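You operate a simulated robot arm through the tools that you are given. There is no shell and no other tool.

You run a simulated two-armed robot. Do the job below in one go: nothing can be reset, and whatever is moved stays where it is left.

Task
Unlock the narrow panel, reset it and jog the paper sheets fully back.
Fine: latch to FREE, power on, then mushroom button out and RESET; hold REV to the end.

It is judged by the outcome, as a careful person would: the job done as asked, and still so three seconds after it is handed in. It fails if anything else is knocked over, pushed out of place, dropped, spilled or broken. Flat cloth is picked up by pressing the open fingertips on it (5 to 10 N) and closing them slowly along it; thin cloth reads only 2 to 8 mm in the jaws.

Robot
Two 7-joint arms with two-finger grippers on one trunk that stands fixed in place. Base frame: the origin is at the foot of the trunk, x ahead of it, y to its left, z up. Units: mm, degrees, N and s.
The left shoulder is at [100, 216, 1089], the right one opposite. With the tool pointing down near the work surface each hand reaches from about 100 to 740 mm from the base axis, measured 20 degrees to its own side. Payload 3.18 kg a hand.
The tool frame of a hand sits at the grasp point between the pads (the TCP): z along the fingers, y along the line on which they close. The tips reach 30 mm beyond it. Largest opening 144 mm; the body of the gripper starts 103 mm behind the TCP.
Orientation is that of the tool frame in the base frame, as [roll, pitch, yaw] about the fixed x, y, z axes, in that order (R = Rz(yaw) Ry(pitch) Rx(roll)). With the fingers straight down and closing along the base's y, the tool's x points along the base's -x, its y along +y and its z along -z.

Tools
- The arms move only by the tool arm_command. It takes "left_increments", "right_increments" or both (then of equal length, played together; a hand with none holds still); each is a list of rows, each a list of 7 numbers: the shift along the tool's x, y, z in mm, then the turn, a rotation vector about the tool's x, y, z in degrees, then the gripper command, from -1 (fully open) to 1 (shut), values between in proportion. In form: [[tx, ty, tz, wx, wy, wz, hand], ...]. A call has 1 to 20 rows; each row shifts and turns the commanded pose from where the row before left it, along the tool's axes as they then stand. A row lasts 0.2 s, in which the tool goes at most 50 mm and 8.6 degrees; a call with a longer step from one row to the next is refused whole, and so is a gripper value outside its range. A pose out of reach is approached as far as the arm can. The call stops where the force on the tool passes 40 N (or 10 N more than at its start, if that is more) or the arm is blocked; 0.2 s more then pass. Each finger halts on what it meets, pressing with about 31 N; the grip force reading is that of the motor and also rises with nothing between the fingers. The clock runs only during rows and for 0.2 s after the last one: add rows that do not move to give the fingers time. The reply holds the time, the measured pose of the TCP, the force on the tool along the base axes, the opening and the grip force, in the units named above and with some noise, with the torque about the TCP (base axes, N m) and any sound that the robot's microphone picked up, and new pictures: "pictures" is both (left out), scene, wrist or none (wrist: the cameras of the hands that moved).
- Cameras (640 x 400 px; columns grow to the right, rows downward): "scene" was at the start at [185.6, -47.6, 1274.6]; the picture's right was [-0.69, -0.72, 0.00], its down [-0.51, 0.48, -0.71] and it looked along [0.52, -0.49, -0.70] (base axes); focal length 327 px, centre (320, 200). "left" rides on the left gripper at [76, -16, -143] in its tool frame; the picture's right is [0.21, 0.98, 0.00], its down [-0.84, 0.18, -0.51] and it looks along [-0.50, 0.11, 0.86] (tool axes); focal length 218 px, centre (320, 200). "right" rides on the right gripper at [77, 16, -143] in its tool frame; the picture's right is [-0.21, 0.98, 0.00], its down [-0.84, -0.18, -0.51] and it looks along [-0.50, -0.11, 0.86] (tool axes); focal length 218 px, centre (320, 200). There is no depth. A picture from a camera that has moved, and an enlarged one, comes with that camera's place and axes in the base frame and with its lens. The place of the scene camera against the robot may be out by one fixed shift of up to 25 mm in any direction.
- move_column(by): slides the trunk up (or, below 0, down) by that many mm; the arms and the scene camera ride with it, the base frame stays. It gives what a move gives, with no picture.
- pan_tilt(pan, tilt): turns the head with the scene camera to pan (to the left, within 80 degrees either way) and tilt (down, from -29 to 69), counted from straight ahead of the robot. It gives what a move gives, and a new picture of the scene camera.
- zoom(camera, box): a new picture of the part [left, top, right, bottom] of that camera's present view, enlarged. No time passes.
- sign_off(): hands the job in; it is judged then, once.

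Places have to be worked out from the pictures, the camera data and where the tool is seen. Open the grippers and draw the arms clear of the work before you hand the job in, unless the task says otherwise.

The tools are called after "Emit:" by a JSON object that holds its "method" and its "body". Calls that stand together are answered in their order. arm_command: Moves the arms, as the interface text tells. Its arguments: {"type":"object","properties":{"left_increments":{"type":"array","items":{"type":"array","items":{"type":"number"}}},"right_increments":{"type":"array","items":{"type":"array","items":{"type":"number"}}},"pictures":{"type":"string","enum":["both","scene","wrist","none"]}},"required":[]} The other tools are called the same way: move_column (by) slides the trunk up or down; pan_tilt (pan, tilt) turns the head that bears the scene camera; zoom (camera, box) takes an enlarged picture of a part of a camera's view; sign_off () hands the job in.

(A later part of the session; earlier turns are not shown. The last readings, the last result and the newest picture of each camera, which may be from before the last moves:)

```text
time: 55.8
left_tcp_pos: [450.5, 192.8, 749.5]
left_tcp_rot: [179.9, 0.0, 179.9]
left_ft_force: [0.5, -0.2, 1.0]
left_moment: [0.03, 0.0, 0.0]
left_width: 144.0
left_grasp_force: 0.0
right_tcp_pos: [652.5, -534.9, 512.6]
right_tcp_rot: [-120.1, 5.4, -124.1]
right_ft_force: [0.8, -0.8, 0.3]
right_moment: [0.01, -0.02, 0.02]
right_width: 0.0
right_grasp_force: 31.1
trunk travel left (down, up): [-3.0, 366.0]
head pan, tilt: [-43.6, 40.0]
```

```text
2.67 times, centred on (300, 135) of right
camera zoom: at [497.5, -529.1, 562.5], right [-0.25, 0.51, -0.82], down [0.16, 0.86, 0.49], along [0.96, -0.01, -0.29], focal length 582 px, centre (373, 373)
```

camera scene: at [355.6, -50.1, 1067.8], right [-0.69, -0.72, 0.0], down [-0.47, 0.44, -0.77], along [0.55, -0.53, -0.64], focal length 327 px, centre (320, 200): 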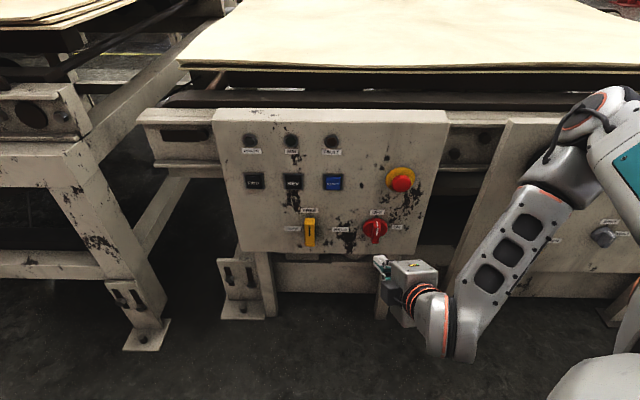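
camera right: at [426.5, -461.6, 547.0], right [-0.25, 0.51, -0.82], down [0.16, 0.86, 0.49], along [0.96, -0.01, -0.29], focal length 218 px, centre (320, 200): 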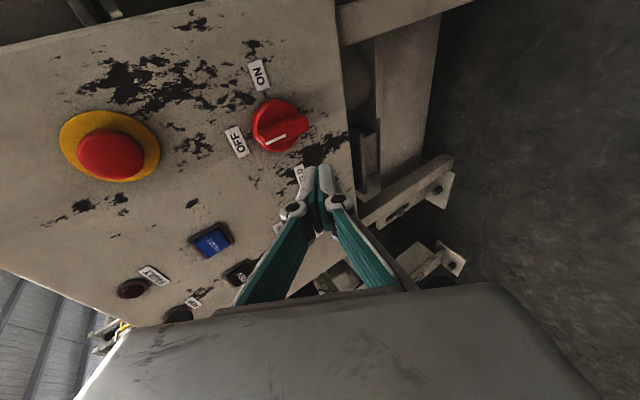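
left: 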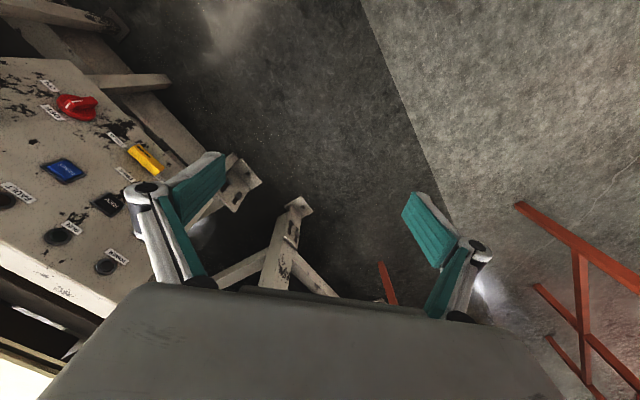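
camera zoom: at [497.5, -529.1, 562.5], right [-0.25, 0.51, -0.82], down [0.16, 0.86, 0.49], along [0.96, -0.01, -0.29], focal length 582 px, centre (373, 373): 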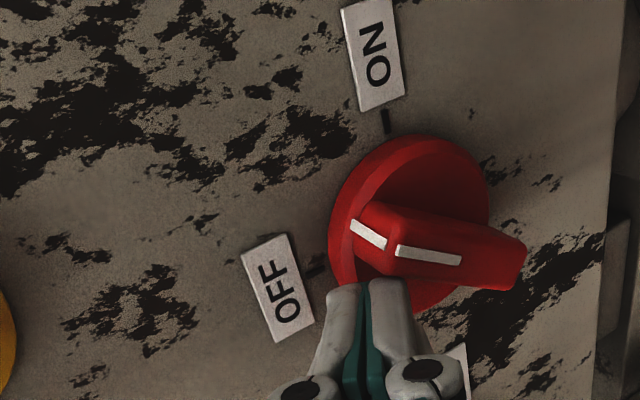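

The knob has turned about 30° towards ON. I continue along the arc to the right and down.

Emit:
{"method": "arm_command", "body": {"right_increments": [[5.34, -0.04, -1.32, 0, 0, 0, 1], [5.49, 0.39, -1.09, 0, 0, 0, 1], [5.2, 3.13, 0.64, 0, 0, 0, 1], [0, 0, 0, 0, 0, 0, 1]], "pictures": "none"}}

Emit:
{"method": "zoom", "body": {"camera": "right", "box": [200, 60, 400, 210]}}

```text
time: 56.8
left_tcp_pos: [450.4, 191.4, 747.9]
left_tcp_rot: [-179.9, 0.1, -180.0]
left_ft_force: [-0.9, -0.2, 0.2]
left_moment: [0.03, 0.04, 0.01]
left_width: 144.1
left_grasp_force: 0.2
right_tcp_pos: [641.4, -543.7, 509.6]
right_tcp_rot: [-120.1, 5.4, -124.0]
right_ft_force: [0.7, -0.5, 0.0]
right_moment: [-0.02, -0.02, -0.01]
right_width: 0.1
right_grasp_force: 30.6
trunk travel left (down, up): [-3.0, 366.0]
head pan, tilt: [-43.6, 40.0]
```

```text
2.67 times, centred on (300, 135) of right
camera zoom: at [486.0, -539.5, 559.2], right [-0.25, 0.51, -0.82], down [0.16, 0.86, 0.49], along [0.96, -0.01, -0.29], focal length 582 px, centre (373, 373)
```

zoom: 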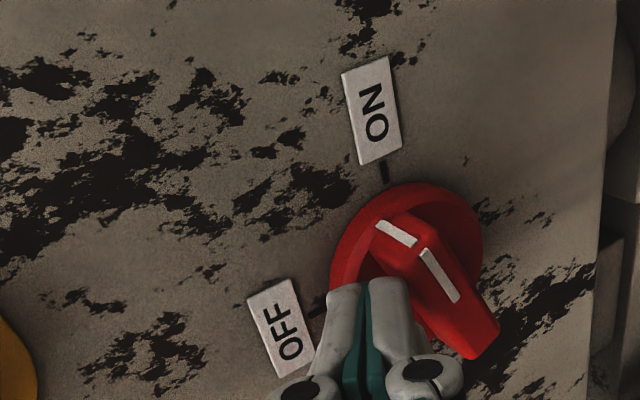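

About 70° turned. Two more small steps right/down to finish at ON.

Emit:
{"method": "arm_command", "body": {"right_increments": [[3.29, 2.57, 0.76, 0, 0, 0, 1], [3.29, 2.57, 0.76, 0, 0, 0, 1], [0, 0, 0, 0, 0, 0, 1]], "pictures": "none"}}

Emit:
{"method": "zoom", "body": {"camera": "right", "box": [200, 60, 400, 210]}}

Emit:
{"method": "zoom", "body": {"camera": "scene", "box": [220, 110, 460, 270]}}

```text
time: 57.6
left_tcp_pos: [449.9, 192.1, 746.6]
left_tcp_rot: [180.0, 0.0, -179.9]
left_ft_force: [0.1, -0.7, -0.2]
left_moment: [-0.02, -0.02, -0.01]
left_width: 144.1
left_grasp_force: 0.0
right_tcp_pos: [637.7, -548.9, 504.3]
right_tcp_rot: [-120.1, 5.5, -123.9]
right_ft_force: [0.3, 0.1, -0.2]
right_moment: [0.0, -0.04, 0.01]
right_width: 0.2
right_grasp_force: 31.0
trunk travel left (down, up): [-3.0, 366.0]
head pan, tilt: [-43.6, 40.0]
```

```text
2.67 times, centred on (300, 135) of right
camera zoom: at [481.8, -543.8, 553.3], right [-0.25, 0.51, -0.82], down [0.16, 0.86, 0.49], along [0.96, -0.01, -0.29], focal length 582 px, centre (373, 373)
```

zoom: 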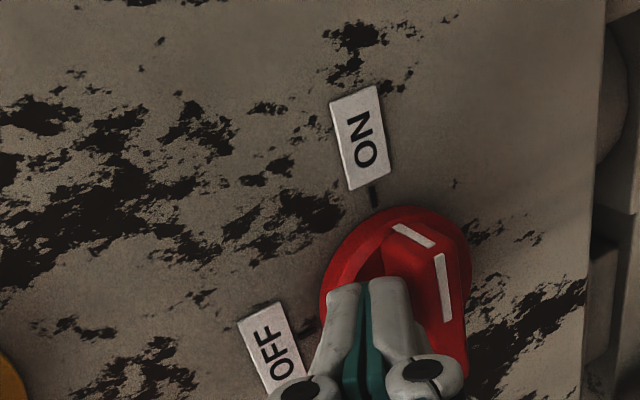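

```text
2.50 times, centred on (340, 190) of scene
camera zoom: at [355.9, -49.9, 1067.7], right [-0.69, -0.72, 0.0], down [-0.47, 0.44, -0.77], along [0.55, -0.53, -0.64], focal length 817 px, centre (270, 225)
```

zoom: 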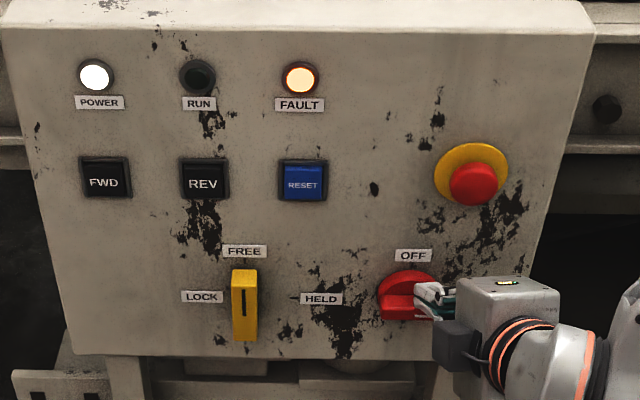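

POWER lamp is lit and the knob points to ON; FAULT is lit, as expected with the mushroom in. I back out along the normal, then move up in front of the mushroom for a close look.

Emit:
{"method": "arm_command", "body": {"right_increments": [[-0.4, -4.3, -2.5, 0, 0, 0, 1], [-5.1, 12.7, -20.9, 0, 0, 0, 1], [-5.1, 12.7, -20.9, 0, 0, 0, 1], [-5.1, 12.7, -20.9, 0, 0, 0, 1], [-5.1, 12.7, -20.9, 0, 0, 0, 1], [-3, -28, -16.3, 0, 0, 0, 1], [-3, -28, -16.3, 0, 0, 0, 1], [-3, -28, -16.3, 0, 0, 0, 1], [-3, -28, -16.3, 0, 0, 0, 1], [0, 0, 0, 0, 0, 0, 1]], "pictures": "both"}}

Emit:
{"method": "zoom", "body": {"camera": "right", "box": [100, 60, 420, 260]}}

Emit:
{"method": "zoom", "body": {"camera": "scene", "box": [360, 140, 440, 260]}}

```text
time: 59.8
left_tcp_pos: [450.5, 193.2, 747.8]
left_tcp_rot: [180.0, -0.1, 179.9]
left_ft_force: [0.1, -0.6, -0.2]
left_moment: [0.0, -0.04, -0.03]
left_width: 144.0
left_grasp_force: 0.0
right_tcp_pos: [590.7, -492.1, 616.5]
right_tcp_rot: [-120.0, 5.5, -124.1]
right_ft_force: [-0.7, 0.3, 0.4]
right_moment: [0.0, 0.03, -0.01]
right_width: 0.2
right_grasp_force: 30.2
right hand out of reach, approached as far as the arm can: row 8, 9
trunk travel left (down, up): [-3.0, 366.0]
head pan, tilt: [-43.6, 40.0]
camera scene: at [355.8, -49.8, 1067.7], right [-0.69, -0.72, 0.0], down [-0.47, 0.44, -0.77], along [0.55, -0.53, -0.64], focal length 327 px, centre (320, 200)
camera right: at [436.3, -487.0, 665.2], right [-0.25, 0.51, -0.82], down [0.16, 0.86, 0.49], along [0.96, -0.01, -0.29], focal length 218 px, centre (320, 200)
```

scene: 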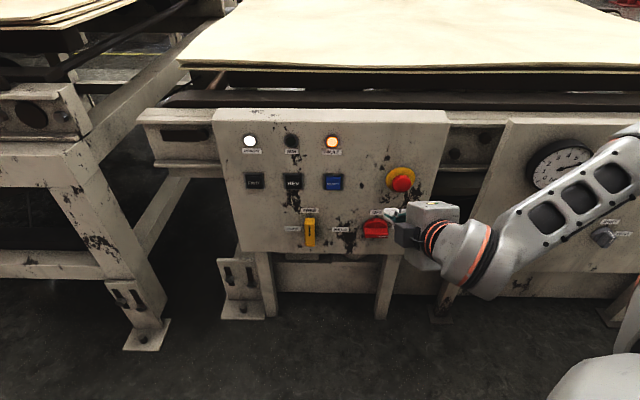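
right: 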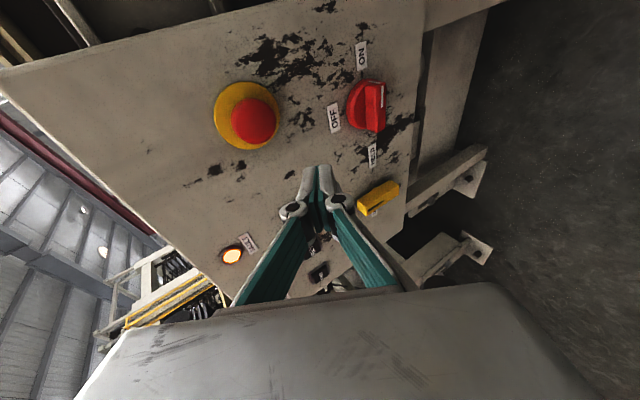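

```text
2.00 times, centred on (260, 160) of right
camera zoom: at [436.3, -487.0, 665.2], right [-0.25, 0.51, -0.82], down [0.16, 0.86, 0.49], along [0.96, -0.01, -0.29], focal length 436 px, centre (440, 280)
```

zoom: 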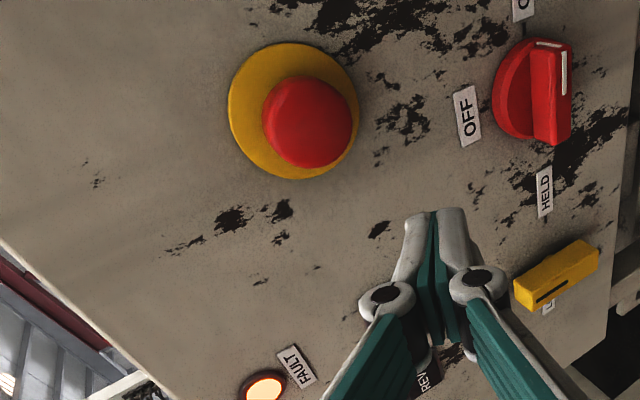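

```text
3.33 times, centred on (400, 200) of scene
camera zoom: at [355.8, -49.8, 1067.7], right [-0.69, -0.72, 0.0], down [-0.47, 0.44, -0.77], along [0.55, -0.53, -0.64], focal length 1090 px, centre (53, 200)
```

zoom: 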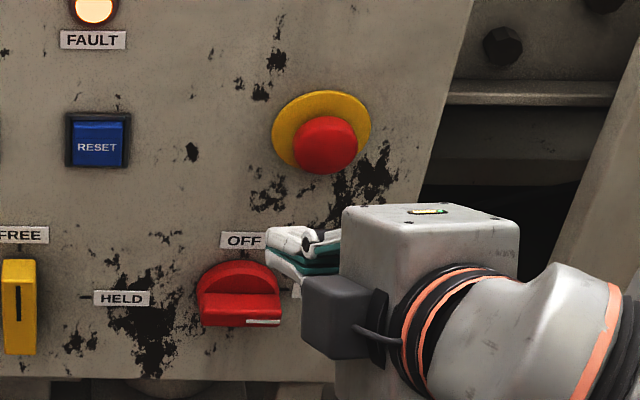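

The knob sits at ON. The last rows hit the fold limit of the arm (too close to the shoulder), so for the higher controls I raise the trunk 50 mm.

Emit:
{"method": "move_column", "body": {"by": 50}}

```text
time: 60.7
left_tcp_pos: [450.2, 192.5, 796.7]
left_tcp_rot: [-180.0, -0.3, 180.0]
left_ft_force: [0.8, 0.5, -0.4]
left_moment: [0.01, 0.03, 0.02]
left_width: 144.1
left_grasp_force: 0.0
right_tcp_pos: [592.1, -487.5, 665.6]
right_tcp_rot: [-120.1, 5.4, -124.0]
right_ft_force: [0.0, -0.1, -0.1]
right_moment: [-0.02, -0.04, 0.03]
right_width: 0.0
right_grasp_force: 30.7
trunk travel left (down, up): [-53.0, 316.0]
head pan, tilt: [-43.6, 40.0]
```

Hand rose straight to z 666. Now move to face the mushroom (s≈-48, z≈620) at ~140 mm off and level the tool so that it points straight at the panel with vertical closing.

Emit:
{"method": "arm_command", "body": {"right_increments": [[17, 24.9, -1, 0, 0, 0, 1], [17, 24.9, -1, 0, 0, 0, 1], [0, 0, 0, 6.1, 2.57, -0.42, 1], [0, 0, 0, 6.1, 2.57, -0.42, 1], [0, 0, 0, 6.1, 2.57, -0.42, 1], [0, 0, 0, 6.1, 2.57, -0.42, 1], [0, 0, 0, 6.1, 2.57, -0.42, 1], [0, 0, 0, 0, 0, 0, 1]], "pictures": "both"}}

Emit:
{"method": "zoom", "body": {"camera": "right", "box": [180, 60, 400, 220]}}

```text
time: 62.5
left_tcp_pos: [450.4, 193.0, 796.8]
left_tcp_rot: [-179.9, 0.1, -180.0]
left_ft_force: [-0.3, -0.1, 0.3]
left_moment: [0.01, 0.01, 0.0]
left_width: 144.0
left_grasp_force: 0.1
right_tcp_pos: [586.5, -544.1, 630.8]
right_tcp_rot: [-90.2, 0.1, -135.6]
right_ft_force: [-0.1, 0.3, 0.7]
right_moment: [-0.01, -0.04, 0.0]
right_width: 0.1
right_grasp_force: 30.7
right hand out of reach, approached as far as the arm can: row 6, 7
trunk travel left (down, up): [-53.0, 316.0]
head pan, tilt: [-43.6, 40.0]
camera scene: at [315.6, -49.8, 1131.9], right [-0.69, -0.72, 0.0], down [-0.47, 0.44, -0.77], along [0.55, -0.53, -0.64], focal length 327 px, centre (320, 200)
camera right: at [431.0, -496.6, 613.4], right [0.15, 0.15, -0.98], down [0.24, 0.95, 0.18], along [0.96, -0.27, 0.1], focal length 218 px, centre (320, 200)
```

scene: 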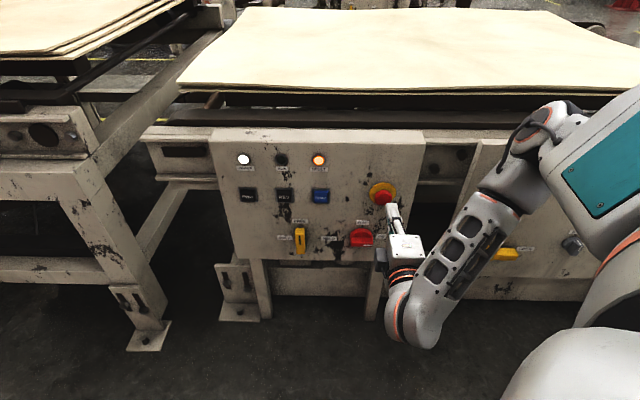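
right: 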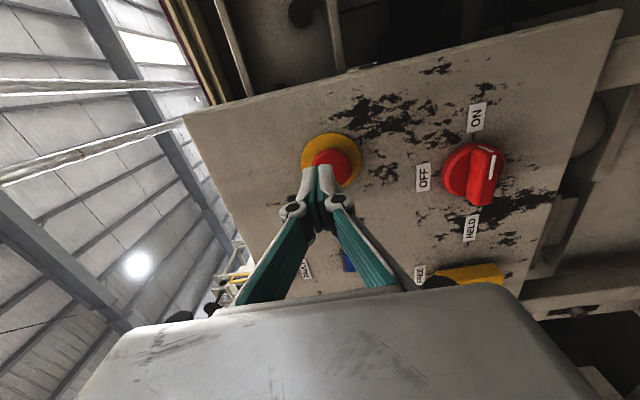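

```text
2.50 times, centred on (290, 140) of right
camera zoom: at [431.0, -496.6, 613.4], right [0.15, 0.15, -0.98], down [0.24, 0.95, 0.18], along [0.96, -0.27, 0.1], focal length 546 px, centre (395, 350)
```

zoom: 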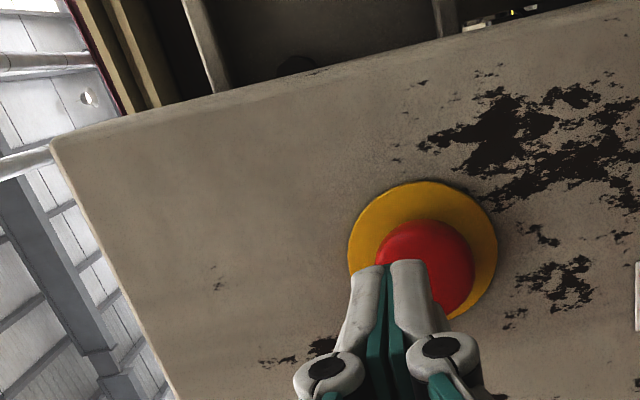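

The tool now points straight at the panel (D-orientation exact), TCP at s≈-39, z 631, 85 mm off. The mushroom axis is s≈-46, z≈619.5, head Ø40 with its front ~22 mm off. I align, open to ~80 mm and advance to straddle the head.

Emit:
{"method": "arm_command", "body": {"right_increments": [[-7, 11.3, 0, 0, 0, 0, -0.11], [0, 0, 0, 0, 0, 0, -0.11], [0, 0, 0, 0, 0, 0, -0.11]], "pictures": "wrist"}}

Emit:
{"method": "zoom", "body": {"camera": "scene", "box": [330, 150, 450, 270]}}

```text
time: 63.3
left_tcp_pos: [450.1, 193.5, 797.6]
left_tcp_rot: [-180.0, 0.2, 179.9]
left_ft_force: [0.0, 0.2, -0.1]
left_moment: [0.03, -0.02, 0.0]
left_width: 144.1
left_grasp_force: 0.1
right_tcp_pos: [592.5, -540.5, 618.9]
right_tcp_rot: [-90.2, 0.0, -135.5]
right_ft_force: [0.4, 0.4, 0.6]
right_moment: [0.02, -0.01, 0.0]
right_width: 79.8
right_grasp_force: 0.1
right hand out of reach, approached as far as the arm can: row 1
trunk travel left (down, up): [-53.0, 316.0]
head pan, tilt: [-43.6, 40.0]
camera right: at [437.7, -493.6, 602.4], right [0.15, 0.15, -0.98], down [0.25, 0.95, 0.18], along [0.96, -0.27, 0.1], focal length 218 px, centre (320, 200)
```

right: 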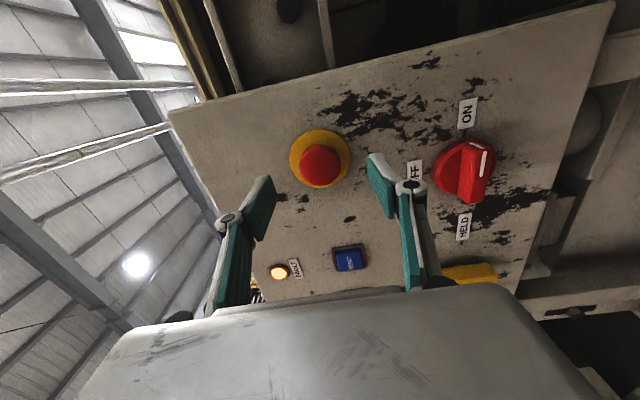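

```text
3.33 times, centred on (390, 210) of scene
camera zoom: at [315.6, -49.8, 1131.9], right [-0.69, -0.72, 0.0], down [-0.47, 0.44, -0.77], along [0.55, -0.53, -0.64], focal length 1090 px, centre (87, 167)
```

zoom: 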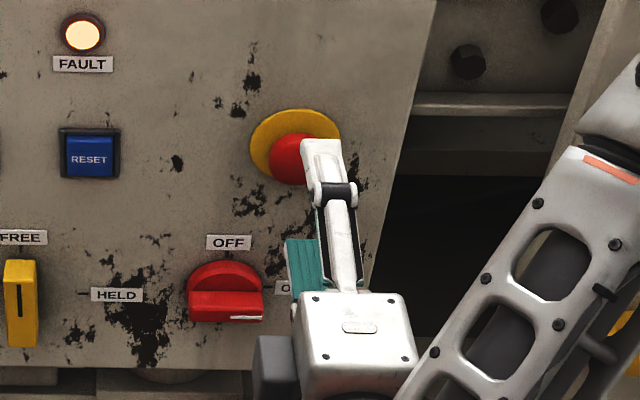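

Aligned: mushroom centred between the fingers. Advance 45 mm straight in.

Emit:
{"method": "arm_command", "body": {"right_increments": [[0, 0, 15, 0, 0, 0, -0.11], [0, 0, 15, 0, 0, 0, -0.11], [0, 0, 15, 0, 0, 0, -0.11], [0, 0, 0, 0, 0, 0, -0.11]], "pictures": "wrist"}}

Emit:
{"method": "zoom", "body": {"camera": "right", "box": [200, 60, 440, 240]}}

Emit:
{"method": "zoom", "body": {"camera": "scene", "box": [330, 150, 450, 270]}}

```text
time: 64.3
left_tcp_pos: [451.1, 193.4, 796.5]
left_tcp_rot: [180.0, 0.1, -180.0]
left_ft_force: [0.0, 0.0, 0.5]
left_moment: [0.02, 0.03, 0.02]
left_width: 144.1
left_grasp_force: 0.0
right_tcp_pos: [623.8, -573.1, 618.5]
right_tcp_rot: [-90.0, 0.1, -135.7]
right_ft_force: [0.0, 0.2, 0.2]
right_moment: [-0.01, 0.01, 0.02]
right_width: 79.7
right_grasp_force: 0.0
trunk travel left (down, up): [-53.0, 316.0]
head pan, tilt: [-43.6, 40.0]
camera right: at [469.7, -525.5, 600.3], right [0.15, 0.15, -0.98], down [0.25, 0.95, 0.18], along [0.96, -0.27, 0.11], focal length 218 px, centre (320, 200)
```

right: 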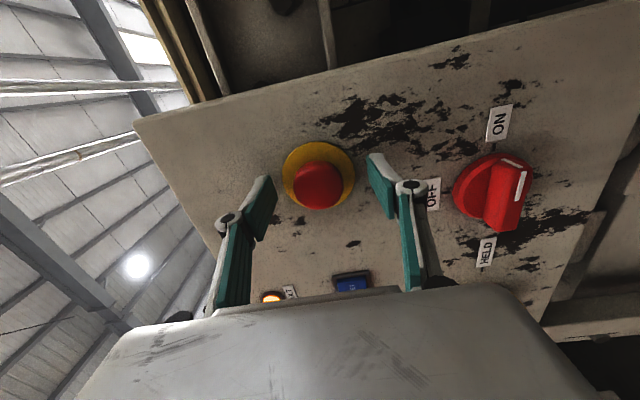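

```text
2.22 times, centred on (320, 150) of right
camera zoom: at [469.7, -525.5, 600.3], right [0.15, 0.15, -0.98], down [0.25, 0.95, 0.18], along [0.96, -0.27, 0.11], focal length 485 px, centre (320, 311)
```

zoom: 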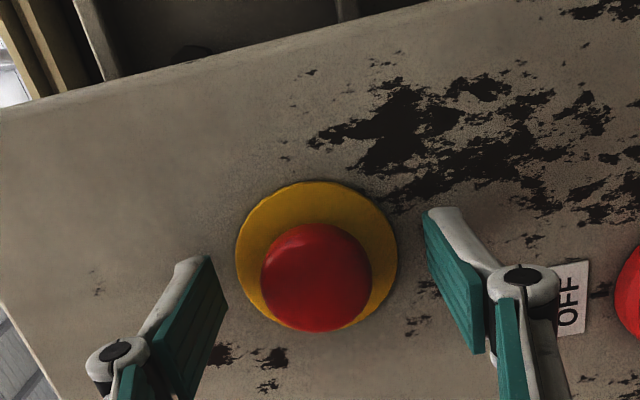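

```text
3.33 times, centred on (390, 210) of scene
camera zoom: at [315.6, -49.9, 1131.9], right [-0.69, -0.72, 0.0], down [-0.47, 0.44, -0.77], along [0.55, -0.53, -0.64], focal length 1090 px, centre (87, 167)
```

zoom: 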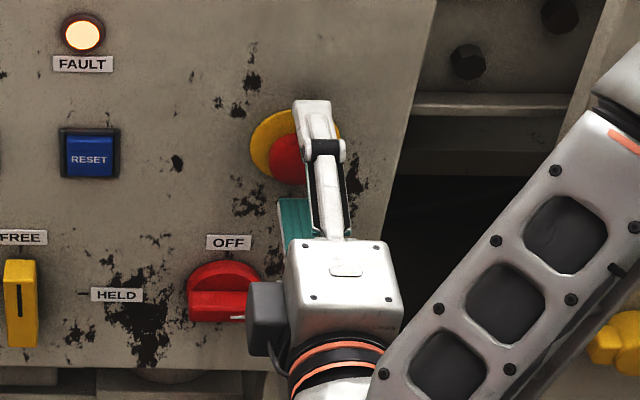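

Fingers straddle the head, tips about 8 mm off the panel, no contact. Close on it gently.

Emit:
{"method": "arm_command", "body": {"right_increments": [[0, 0, 0, 0, 0, 0, 0.25], [0, 0, 0, 0, 0, 0, 0.4], [0, 0, 0, 0, 0, 0, 1], [0, 0, 0, 0, 0, 0, 1]], "pictures": "wrist"}}

Emit:
{"method": "zoom", "body": {"camera": "right", "box": [200, 60, 440, 240]}}

```text
time: 65.3
left_tcp_pos: [450.5, 194.0, 798.9]
left_tcp_rot: [-180.0, 0.0, 180.0]
left_ft_force: [-0.3, -0.4, -0.9]
left_moment: [0.02, 0.0, -0.02]
left_width: 143.9
left_grasp_force: 0.1
right_tcp_pos: [623.1, -573.6, 619.8]
right_tcp_rot: [-89.8, 0.2, -135.8]
right_ft_force: [-0.9, -4.1, 10.7]
right_moment: [-0.15, -0.23, -0.06]
right_width: 40.1
right_grasp_force: 44.7
trunk travel left (down, up): [-53.0, 316.0]
head pan, tilt: [-43.6, 40.0]
camera right: at [469.8, -525.4, 601.8], right [0.15, 0.15, -0.98], down [0.25, 0.95, 0.18], along [0.96, -0.27, 0.11], focal length 218 px, centre (320, 200)
```

right: 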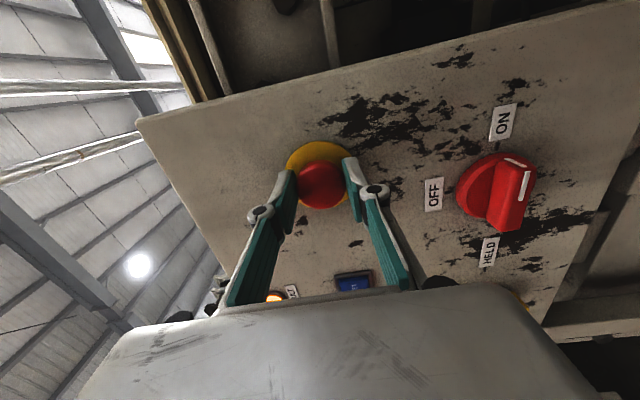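

```text
2.22 times, centred on (320, 150) of right
camera zoom: at [469.8, -525.4, 601.8], right [0.15, 0.15, -0.98], down [0.25, 0.95, 0.18], along [0.96, -0.27, 0.11], focal length 485 px, centre (320, 311)
```

zoom: 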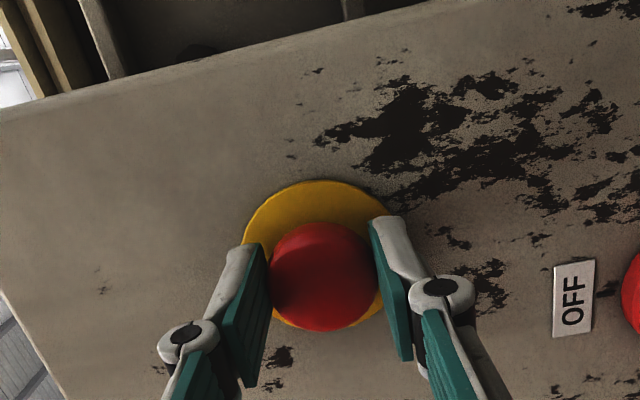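

Head gripped (40.1 mm wide) with a small upward bias of ~11 N; I raise the hand 1.2 mm to relieve it and then pull out gently in 2 mm steps.

Emit:
{"method": "arm_command", "body": {"right_increments": [[0, -1.2, 0, 0, 0, 0, 1], [0, 0, -2, 0, 0, 0, 1], [0, 0, -2, 0, 0, 0, 1], [0, 0, -2, 0, 0, 0, 1], [0, 0, 0, 0, 0, 0, 1]], "pictures": "wrist"}}

Emit:
{"method": "zoom", "body": {"camera": "right", "box": [200, 60, 440, 240]}}

```text
time: 66.5
left_tcp_pos: [450.5, 192.1, 798.0]
left_tcp_rot: [180.0, 0.1, 180.0]
left_ft_force: [-0.1, 0.7, 0.5]
left_moment: [0.02, 0.01, 0.01]
left_width: 144.0
left_grasp_force: 0.0
right_tcp_pos: [619.8, -568.2, 619.4]
right_tcp_rot: [-90.1, 0.0, -135.6]
right_ft_force: [-0.6, 5.3, 3.2]
right_moment: [0.11, 0.07, 0.15]
right_width: 40.2
right_grasp_force: 45.2
trunk travel left (down, up): [-53.0, 316.0]
head pan, tilt: [-43.6, 40.0]
camera right: at [464.7, -520.6, 602.8], right [0.15, 0.15, -0.98], down [0.25, 0.95, 0.18], along [0.96, -0.27, 0.11], focal length 218 px, centre (320, 200)
```

right: 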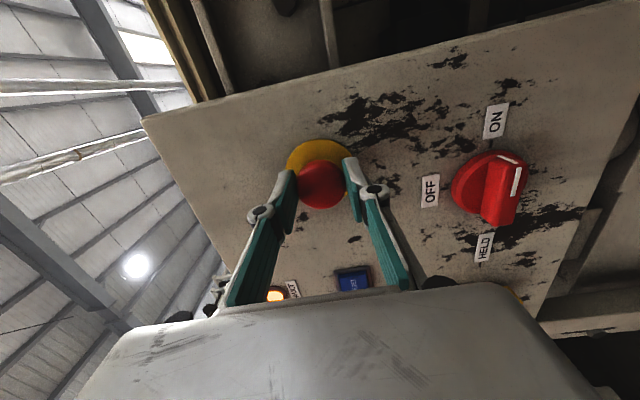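

```text
2.22 times, centred on (320, 150) of right
camera zoom: at [464.7, -520.6, 602.8], right [0.15, 0.15, -0.98], down [0.25, 0.95, 0.18], along [0.96, -0.27, 0.11], focal length 485 px, centre (320, 311)
```

zoom: 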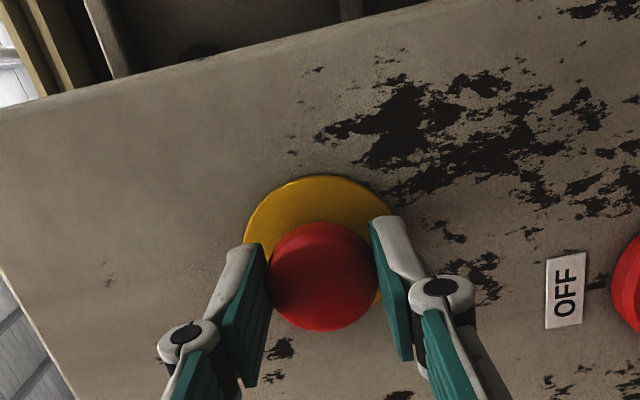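

The head has come out with the fingers by 6 mm (it kept its place relative to the hand while the ring receded). I pull a bit further to find the out stop.

Emit:
{"method": "arm_command", "body": {"right_increments": [[0, 0, -2, 0, 0, 0, 1], [0, 0, -2, 0, 0, 0, 1], [0, 0, 0, 0, 0, 0, 1]], "pictures": "wrist"}}

Emit:
{"method": "zoom", "body": {"camera": "right", "box": [200, 60, 440, 240]}}

```text
time: 67.3
left_tcp_pos: [452.3, 191.5, 798.3]
left_tcp_rot: [-180.0, 0.1, -179.9]
left_ft_force: [-0.4, -0.6, -0.3]
left_moment: [0.01, 0.0, -0.01]
left_width: 144.0
left_grasp_force: 0.1
right_tcp_pos: [617.9, -567.7, 620.8]
right_tcp_rot: [-89.9, 0.2, -135.7]
right_ft_force: [22.5, -6.0, -1.8]
right_moment: [-0.03, -0.01, 0.01]
right_width: 40.4
right_grasp_force: 45.0
trunk travel left (down, up): [-53.0, 316.0]
head pan, tilt: [-43.6, 40.0]
camera right: at [463.4, -519.1, 602.3], right [0.15, 0.15, -0.98], down [0.25, 0.95, 0.18], along [0.96, -0.27, 0.11], focal length 218 px, centre (320, 200)
```

right: 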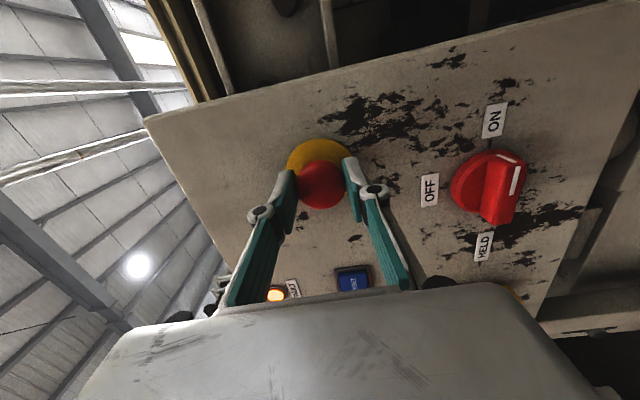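

```text
2.22 times, centred on (320, 150) of right
camera zoom: at [463.4, -519.1, 602.3], right [0.15, 0.15, -0.98], down [0.25, 0.95, 0.18], along [0.96, -0.27, 0.11], focal length 485 px, centre (320, 311)
```

zoom: 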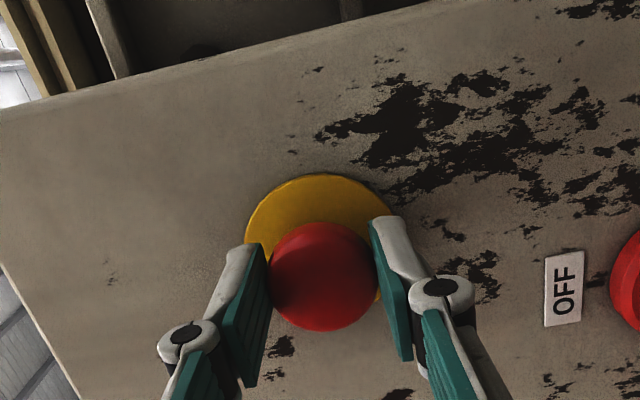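

Now it resists with ~20 N: the out stop is reached after about 8 mm. I relax the pull, open the fingers and look at where the button stays.

Emit:
{"method": "arm_command", "body": {"right_increments": [[0, 0, 2, 0, 0, 0, 1], [0, 0, 0, 0, 0, 0, 0.3], [0, 0, 0, 0, 0, 0, -0.11], [0, 0, 0, 0, 0, 0, -0.11]], "pictures": "wrist"}}

Emit:
{"method": "zoom", "body": {"camera": "right", "box": [200, 60, 440, 240]}}

Emit:
{"method": "zoom", "body": {"camera": "scene", "box": [220, 110, 460, 270]}}

```text
time: 68.3
left_tcp_pos: [450.5, 192.3, 797.3]
left_tcp_rot: [180.0, 0.1, 179.9]
left_ft_force: [-0.1, -0.1, 0.0]
left_moment: [-0.01, -0.03, 0.0]
left_width: 144.0
left_grasp_force: 0.0
right_tcp_pos: [618.0, -568.7, 620.1]
right_tcp_rot: [-89.9, 0.1, -135.8]
right_ft_force: [-0.5, -1.1, -0.6]
right_moment: [-0.03, 0.04, 0.01]
right_width: 79.6
right_grasp_force: 0.1
trunk travel left (down, up): [-53.0, 316.0]
head pan, tilt: [-43.6, 40.0]
camera right: at [463.3, -520.7, 603.0], right [0.15, 0.15, -0.98], down [0.25, 0.95, 0.18], along [0.96, -0.27, 0.11], focal length 218 px, centre (320, 200)
```

right: 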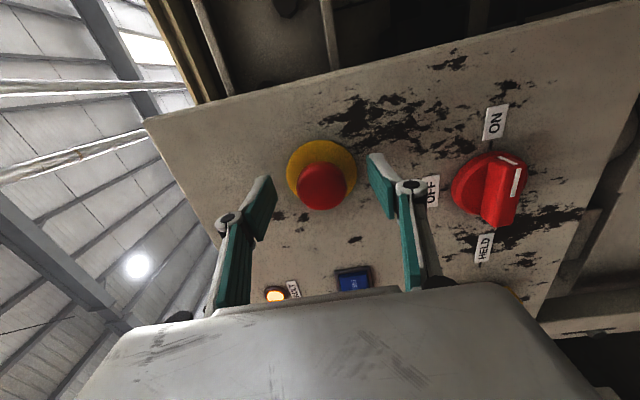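

```text
2.22 times, centred on (320, 150) of right
camera zoom: at [463.3, -520.7, 603.0], right [0.15, 0.15, -0.98], down [0.25, 0.95, 0.18], along [0.96, -0.27, 0.11], focal length 485 px, centre (320, 311)
```

zoom: 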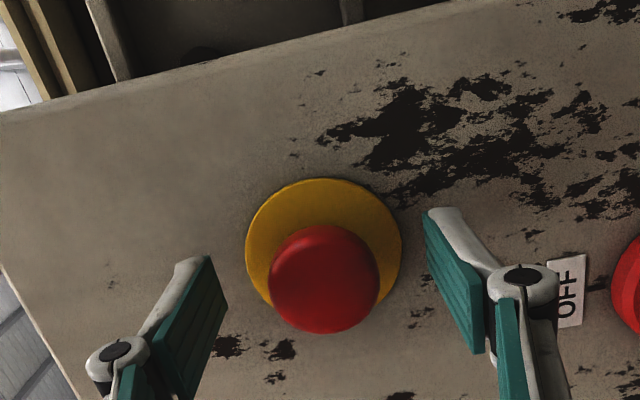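

```text
2.50 times, centred on (340, 190) of scene
camera zoom: at [315.6, -49.8, 1131.9], right [-0.69, -0.72, 0.0], down [-0.47, 0.44, -0.77], along [0.55, -0.53, -0.64], focal length 817 px, centre (270, 225)
```

zoom: 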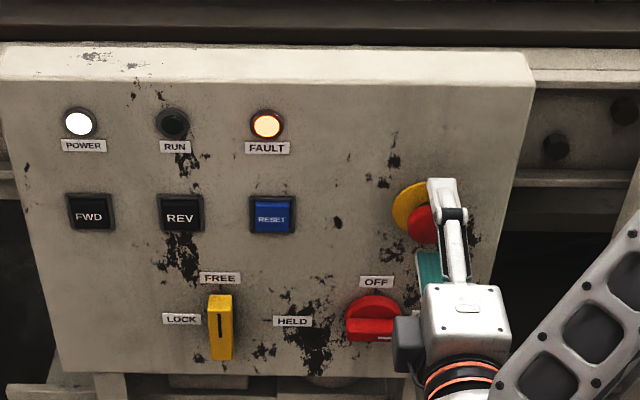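

The mushroom stays out (its front now ~29 mm off, 8 mm further than before). I retreat, close the fingers and move left to in front of RESET (s≈-201, z≈612).

Emit:
{"method": "arm_command", "body": {"right_increments": [[0, 0, -20, 0, 0, 0, -0.11], [0, 0, -20, 0, 0, 0, -0.11], [-39, 2, 0, 0, 0, 0, 1], [-39, 2, 0, 0, 0, 0, 1], [-39, 2, 0, 0, 0, 0, 1], [-39, 2, 0, 0, 0, 0, 1], [0, 0, 0, 0, 0, 0, 1]], "pictures": "both"}}

Emit:
{"method": "zoom", "body": {"camera": "right", "box": [180, 60, 420, 240]}}

```text
time: 69.9
left_tcp_pos: [452.1, 193.5, 797.4]
left_tcp_rot: [180.0, 0.1, 180.0]
left_ft_force: [0.2, 0.2, -0.3]
left_moment: [-0.02, -0.01, 0.04]
left_width: 144.1
left_grasp_force: 0.1
right_tcp_pos: [705.9, -435.4, 611.8]
right_tcp_rot: [-90.0, 0.1, -135.7]
right_ft_force: [0.0, -0.6, 0.4]
right_moment: [0.0, -0.01, 0.02]
right_width: 0.1
right_grasp_force: 30.3
right hand out of reach, approached as far as the arm can: row 3
trunk travel left (down, up): [-53.0, 316.0]
head pan, tilt: [-43.6, 40.0]
camera scene: at [315.7, -49.4, 1131.9], right [-0.69, -0.72, 0.0], down [-0.47, 0.44, -0.77], along [0.55, -0.53, -0.64], focal length 327 px, centre (320, 200)
camera right: at [550.9, -387.3, 595.2], right [0.15, 0.15, -0.98], down [0.25, 0.95, 0.18], along [0.96, -0.27, 0.11], focal length 218 px, centre (320, 200)
```

scene: 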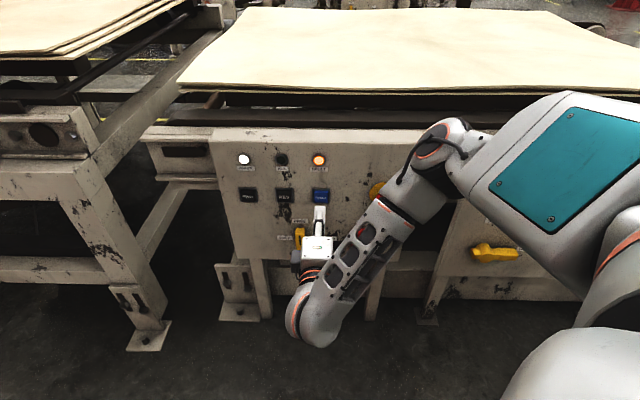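
right: 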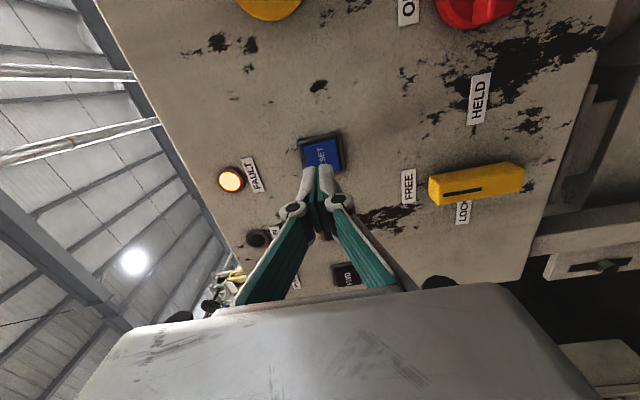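

```text
2.22 times, centred on (300, 150) of right
camera zoom: at [550.9, -387.3, 595.2], right [0.15, 0.15, -0.98], down [0.25, 0.95, 0.18], along [0.96, -0.27, 0.11], focal length 485 px, centre (364, 311)
```

zoom: 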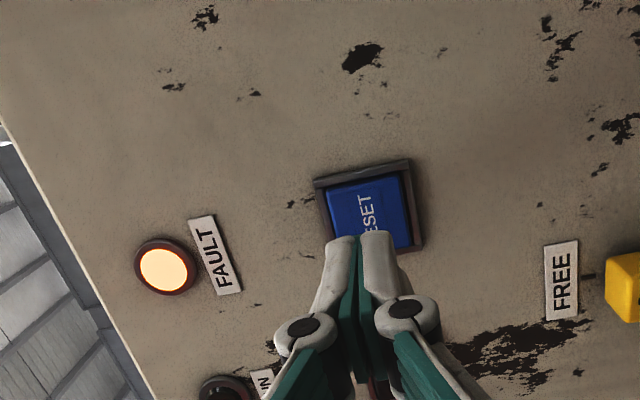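

Fingertips are centred on RESET (within ~3 mm), 79 mm TCP distance. I advance, then press in small steps while watching force.

Emit:
{"method": "arm_command", "body": {"right_increments": [[2, 1.5, 11, 0, 0, 0, 1], [0, 0, 11, 0, 0, 0, 1], [0, 0, 11, 0, 0, 0, 1], [0, 0, 2, 0, 0, 0, 1], [0, 0, 2, 0, 0, 0, 1], [0, 0, 0, 0, 0, 0, 1]], "pictures": "none"}}

```text
time: 71.3
left_tcp_pos: [452.3, 192.3, 798.5]
left_tcp_rot: [180.0, 0.0, 179.9]
left_ft_force: [0.7, 0.8, -0.3]
left_moment: [0.0, -0.01, 0.02]
left_width: 143.9
left_grasp_force: 0.0
right_tcp_pos: [729.8, -462.6, 611.6]
right_tcp_rot: [-90.0, 0.1, -135.7]
right_ft_force: [-0.3, 0.0, -0.6]
right_moment: [0.0, 0.0, -0.02]
right_width: 0.3
right_grasp_force: 31.1
trunk travel left (down, up): [-53.0, 316.0]
head pan, tilt: [-43.6, 40.0]
```

No contact yet (tips ~12 mm off the panel). Continue pressing in 1.5 mm steps.

Emit:
{"method": "arm_command", "body": {"right_increments": [[0, 0, 1.5, 0, 0, 0, 1], [0, 0, 1.5, 0, 0, 0, 1], [0, 0, 1.5, 0, 0, 0, 1], [0, 0, 1.5, 0, 0, 0, 1], [0, 0, 0, 0, 0, 0, 1]], "pictures": "none"}}

Emit:
{"method": "zoom", "body": {"camera": "scene", "box": [210, 120, 410, 260]}}

```text
time: 72.5
left_tcp_pos: [450.9, 192.4, 797.7]
left_tcp_rot: [-179.9, 0.1, -179.9]
left_ft_force: [-0.1, 0.7, 0.2]
left_moment: [-0.02, -0.03, 0.01]
left_width: 144.3
left_grasp_force: 0.0
right_tcp_pos: [734.2, -467.3, 610.9]
right_tcp_rot: [-90.0, 0.1, -135.7]
right_ft_force: [-0.2, 0.0, -0.3]
right_moment: [0.0, -0.04, 0.02]
right_width: 6.1
right_grasp_force: 30.9
trunk travel left (down, up): [-53.0, 316.0]
head pan, tilt: [-43.6, 40.0]
```

```text
2.86 times, centred on (310, 190) of scene
camera zoom: at [315.6, -49.8, 1131.9], right [-0.69, -0.72, 0.0], down [-0.47, 0.44, -0.77], along [0.55, -0.53, -0.64], focal length 934 px, centre (349, 229)
```

zoom: 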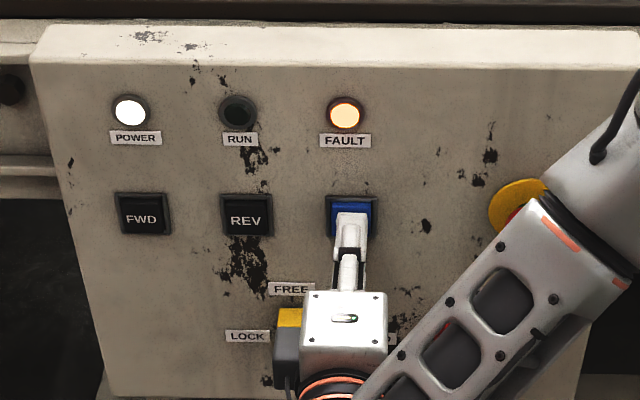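

Oddly the fingers read 6 mm open with no net force, tips ~6 mm off the panel. Let me look through the wrist camera.

Emit:
{"method": "zoom", "body": {"camera": "right", "box": [240, 100, 400, 220]}}

Emit:
{"method": "zoom", "body": {"camera": "scene", "box": [300, 170, 360, 220]}}

```text
3.33 times, centred on (320, 160) of right
camera zoom: at [580.0, -419.1, 594.1], right [0.15, 0.15, -0.98], down [0.25, 0.95, 0.18], along [0.96, -0.27, 0.11], focal length 728 px, centre (320, 333)
```

zoom: 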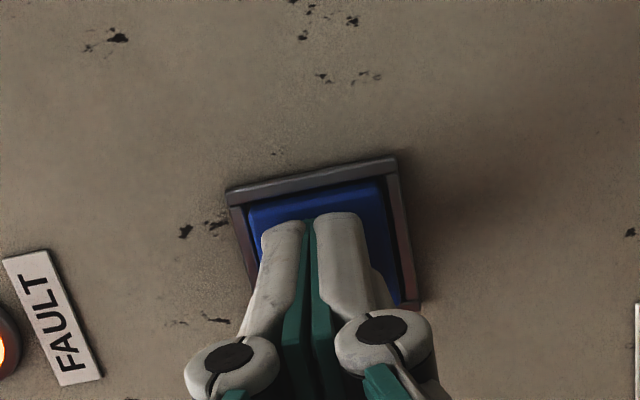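

```text
8.00 times, centred on (330, 195) of scene
camera zoom: at [315.6, -49.8, 1131.9], right [-0.69, -0.72, 0.0], down [-0.47, 0.44, -0.77], along [0.55, -0.53, -0.64], focal length 2615 px, centre (240, 240)
```

zoom: 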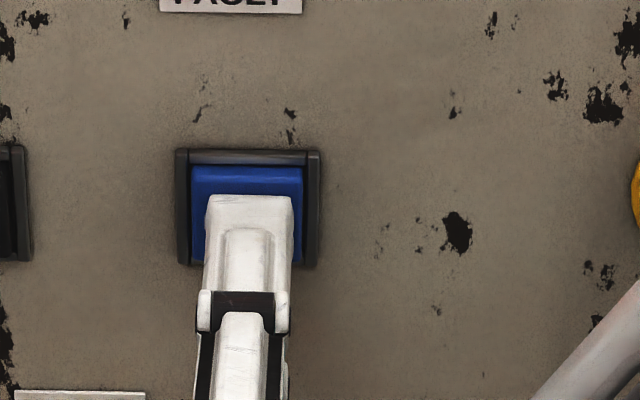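

The tips are on the blue cap but FAULT is still lit; press further in 1 mm steps.

Emit:
{"method": "arm_command", "body": {"right_increments": [[0, 0, 1.2, 0, 0, 0, 1], [0, 0, 1.2, 0, 0, 0, 1], [0, 0, 0, 0, 0, 0, 1]], "pictures": "none"}}

Emit:
{"method": "zoom", "body": {"camera": "scene", "box": [210, 120, 410, 260]}}

```text
time: 73.3
left_tcp_pos: [451.7, 192.6, 798.9]
left_tcp_rot: [-180.0, 0.1, 180.0]
left_ft_force: [0.5, 0.0, -0.4]
left_moment: [-0.01, 0.01, -0.01]
left_width: 144.2
left_grasp_force: 0.1
right_tcp_pos: [736.3, -468.6, 610.1]
right_tcp_rot: [-90.0, 0.1, -135.7]
right_ft_force: [-1.0, 1.5, 0.1]
right_moment: [-0.02, -0.04, 0.05]
right_width: 6.0
right_grasp_force: 30.8
trunk travel left (down, up): [-53.0, 316.0]
head pan, tilt: [-43.6, 40.0]
heard: click
```

```text
2.86 times, centred on (310, 190) of scene
camera zoom: at [315.6, -49.7, 1131.9], right [-0.69, -0.72, 0.0], down [-0.47, 0.44, -0.77], along [0.55, -0.53, -0.64], focal length 934 px, centre (349, 229)
```

zoom: 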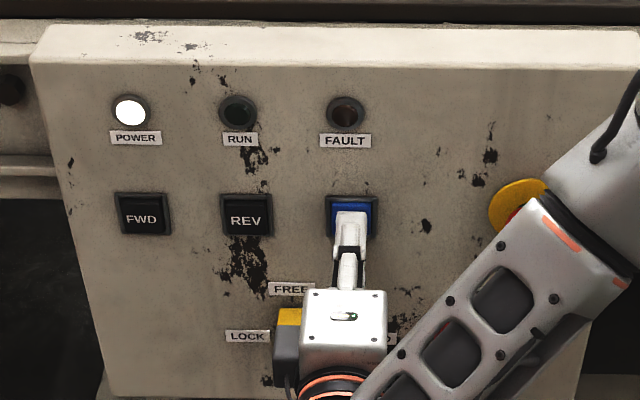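

Click heard and the FAULT lamp is off: RESET took. I retreat and lower the trunk 30 mm for better reach to REV further left.

Emit:
{"method": "arm_command", "body": {"right_increments": [[0, 0, -15, 0, 0, 0, 1], [0, 0, -15, 0, 0, 0, 1], [0, 0, -15, 0, 0, 0, 1], [0, 0, 0, 0, 0, 0, 1]], "pictures": "none"}}

Emit:
{"method": "move_column", "body": {"by": -30}}

```text
time: 74.3
left_tcp_pos: [450.4, 192.6, 798.4]
left_tcp_rot: [-180.0, 0.1, 180.0]
left_ft_force: [-1.2, 0.1, -0.2]
left_moment: [0.0, -0.02, 0.03]
left_width: 144.1
left_grasp_force: 0.0
right_tcp_pos: [705.0, -434.8, 611.7]
right_tcp_rot: [-90.1, 0.1, -135.7]
right_ft_force: [0.6, 0.0, 0.6]
right_moment: [0.0, -0.01, 0.03]
right_width: 0.0
right_grasp_force: 30.6
trunk travel left (down, up): [-53.0, 316.0]
head pan, tilt: [-43.6, 40.0]
```

```text
time: 75.0
left_tcp_pos: [450.6, 192.6, 768.9]
left_tcp_rot: [179.9, 0.2, -180.0]
left_ft_force: [-0.5, 0.3, 0.3]
left_moment: [-0.02, -0.04, -0.03]
left_width: 144.0
left_grasp_force: 0.1
right_tcp_pos: [704.8, -436.9, 582.7]
right_tcp_rot: [-90.0, 0.2, -135.7]
right_ft_force: [0.0, -0.6, 1.2]
right_moment: [0.04, 0.02, 0.03]
right_width: 0.2
right_grasp_force: 30.4
trunk travel left (down, up): [-23.0, 346.0]
head pan, tilt: [-43.6, 40.0]
```

Now move left 86 mm and up 28 mm to face REV (s≈-284, z≈611), and tilt the head up a bit to see the sheets too.

Emit:
{"method": "arm_command", "body": {"right_increments": [[-28.7, -9.4, 0, 0, 0, 0, 1], [-28.7, -9.4, 0, 0, 0, 0, 1], [-28.7, -9.4, 0, 0, 0, 0, 1], [0, 0, 0, 0, 0, 0, 1]], "pictures": "wrist"}}

Emit:
{"method": "zoom", "body": {"camera": "right", "box": [180, 60, 420, 240]}}

Emit:
{"method": "pan_tilt", "body": {"pan": -43.6, "tilt": 30}}

```text
time: 76.0
left_tcp_pos: [450.9, 193.1, 767.3]
left_tcp_rot: [179.9, 0.0, 179.9]
left_ft_force: [-0.5, -0.3, 0.2]
left_moment: [0.01, 0.04, 0.01]
left_width: 143.9
left_grasp_force: 0.0
right_tcp_pos: [764.3, -379.3, 611.4]
right_tcp_rot: [-90.2, 0.1, -135.4]
right_ft_force: [0.1, 0.7, -0.3]
right_moment: [-0.01, -0.02, 0.03]
right_width: 0.0
right_grasp_force: 30.3
right hand out of reach, approached as far as the arm can: row 3
trunk travel left (down, up): [-23.0, 346.0]
head pan, tilt: [-43.6, 40.0]
camera right: at [609.2, -331.9, 594.6], right [0.15, 0.15, -0.98], down [0.25, 0.95, 0.18], along [0.96, -0.27, 0.1], focal length 218 px, centre (320, 200)
```

right: 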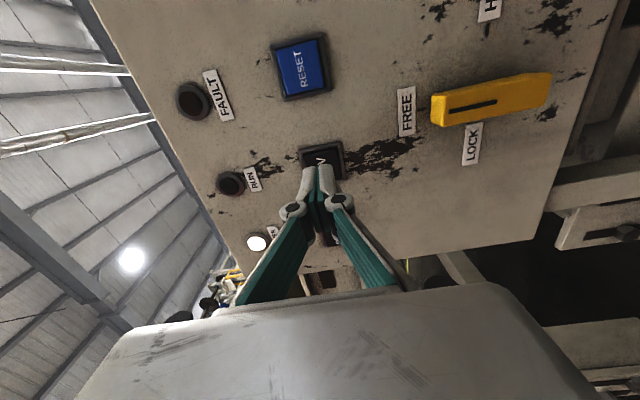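

```text
2.22 times, centred on (300, 150) of right
camera zoom: at [609.2, -331.9, 594.6], right [0.15, 0.15, -0.98], down [0.25, 0.95, 0.18], along [0.96, -0.27, 0.1], focal length 485 px, centre (364, 311)
```

zoom: 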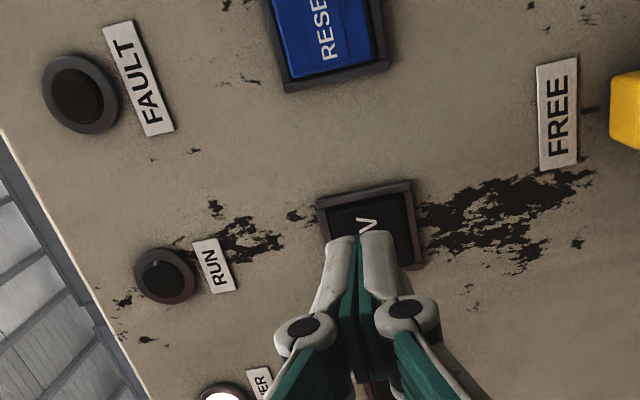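

```text
time: 76.8
left_tcp_pos: [450.1, 192.9, 768.2]
left_tcp_rot: [-180.0, 0.1, 180.0]
left_ft_force: [0.4, -0.3, -0.5]
left_moment: [-0.02, 0.01, 0.02]
left_width: 144.0
left_grasp_force: 0.0
right_tcp_pos: [764.7, -379.0, 612.7]
right_tcp_rot: [-90.1, 0.1, -135.5]
right_ft_force: [0.3, 0.0, -1.2]
right_moment: [0.0, -0.02, 0.02]
right_width: 0.3
right_grasp_force: 31.3
trunk travel left (down, up): [-23.0, 346.0]
head pan, tilt: [-43.6, 30.0]
camera scene: at [345.7, -53.6, 1107.7], right [-0.69, -0.72, 0.0], down [-0.36, 0.35, -0.87], along [0.63, -0.6, -0.5], focal length 327 px, centre (320, 200)
```

scene: 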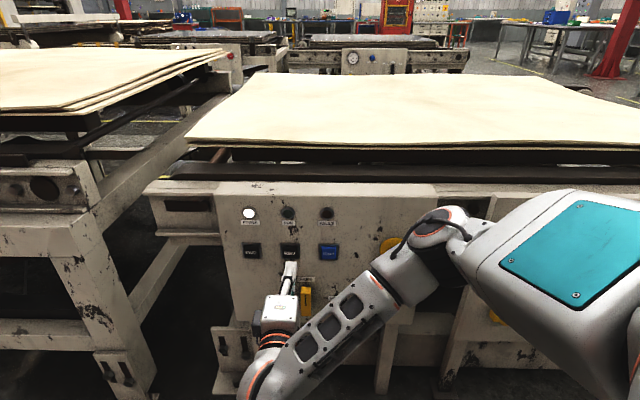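

Power on, FAULT off, and the fingertips are over REV (within ~3 mm). I advance and press it like RESET, then hold.

Emit:
{"method": "arm_command", "body": {"right_increments": [[-2, 1.5, 11, 0, 0, 0, 1], [0, 0, 11, 0, 0, 0, 1], [0, 0, 11, 0, 0, 0, 1], [0, 0, 3, 0, 0, 0, 1], [0, 0, 3, 0, 0, 0, 1], [0, 0, 2, 0, 0, 0, 1], [0, 0, 1.5, 0, 0, 0, 1], [0, 0, 0, 0, 0, 0, 1]], "pictures": "scene"}}

Emit:
{"method": "zoom", "body": {"camera": "scene", "box": [220, 190, 360, 280]}}

```text
time: 78.6
left_tcp_pos: [450.3, 192.7, 768.0]
left_tcp_rot: [180.0, 0.1, 180.0]
left_ft_force: [-0.4, 0.4, -0.5]
left_moment: [-0.02, 0.01, 0.01]
left_width: 143.8
left_grasp_force: 0.1
right_tcp_pos: [797.1, -407.5, 610.6]
right_tcp_rot: [-89.9, 0.1, -135.7]
right_ft_force: [-1.2, 2.5, 0.9]
right_moment: [0.02, -0.01, 0.08]
right_width: 6.1
right_grasp_force: 30.1
trunk travel left (down, up): [-23.0, 346.0]
head pan, tilt: [-43.6, 30.0]
heard: click
camera scene: at [345.6, -53.4, 1107.8], right [-0.69, -0.72, 0.0], down [-0.36, 0.34, -0.87], along [0.63, -0.6, -0.5], focal length 327 px, centre (320, 200)
```

scene: 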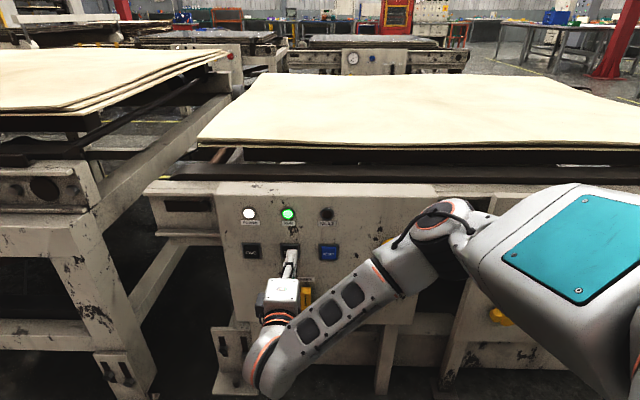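

```text
4.44 times, centred on (290, 235) of scene
camera zoom: at [345.6, -53.4, 1107.8], right [-0.69, -0.72, 0.0], down [-0.36, 0.34, -0.87], along [0.63, -0.6, -0.5], focal length 1453 px, centre (453, 44)
```

zoom: 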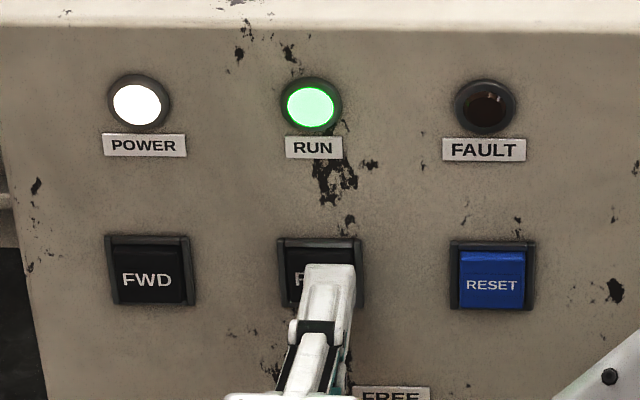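

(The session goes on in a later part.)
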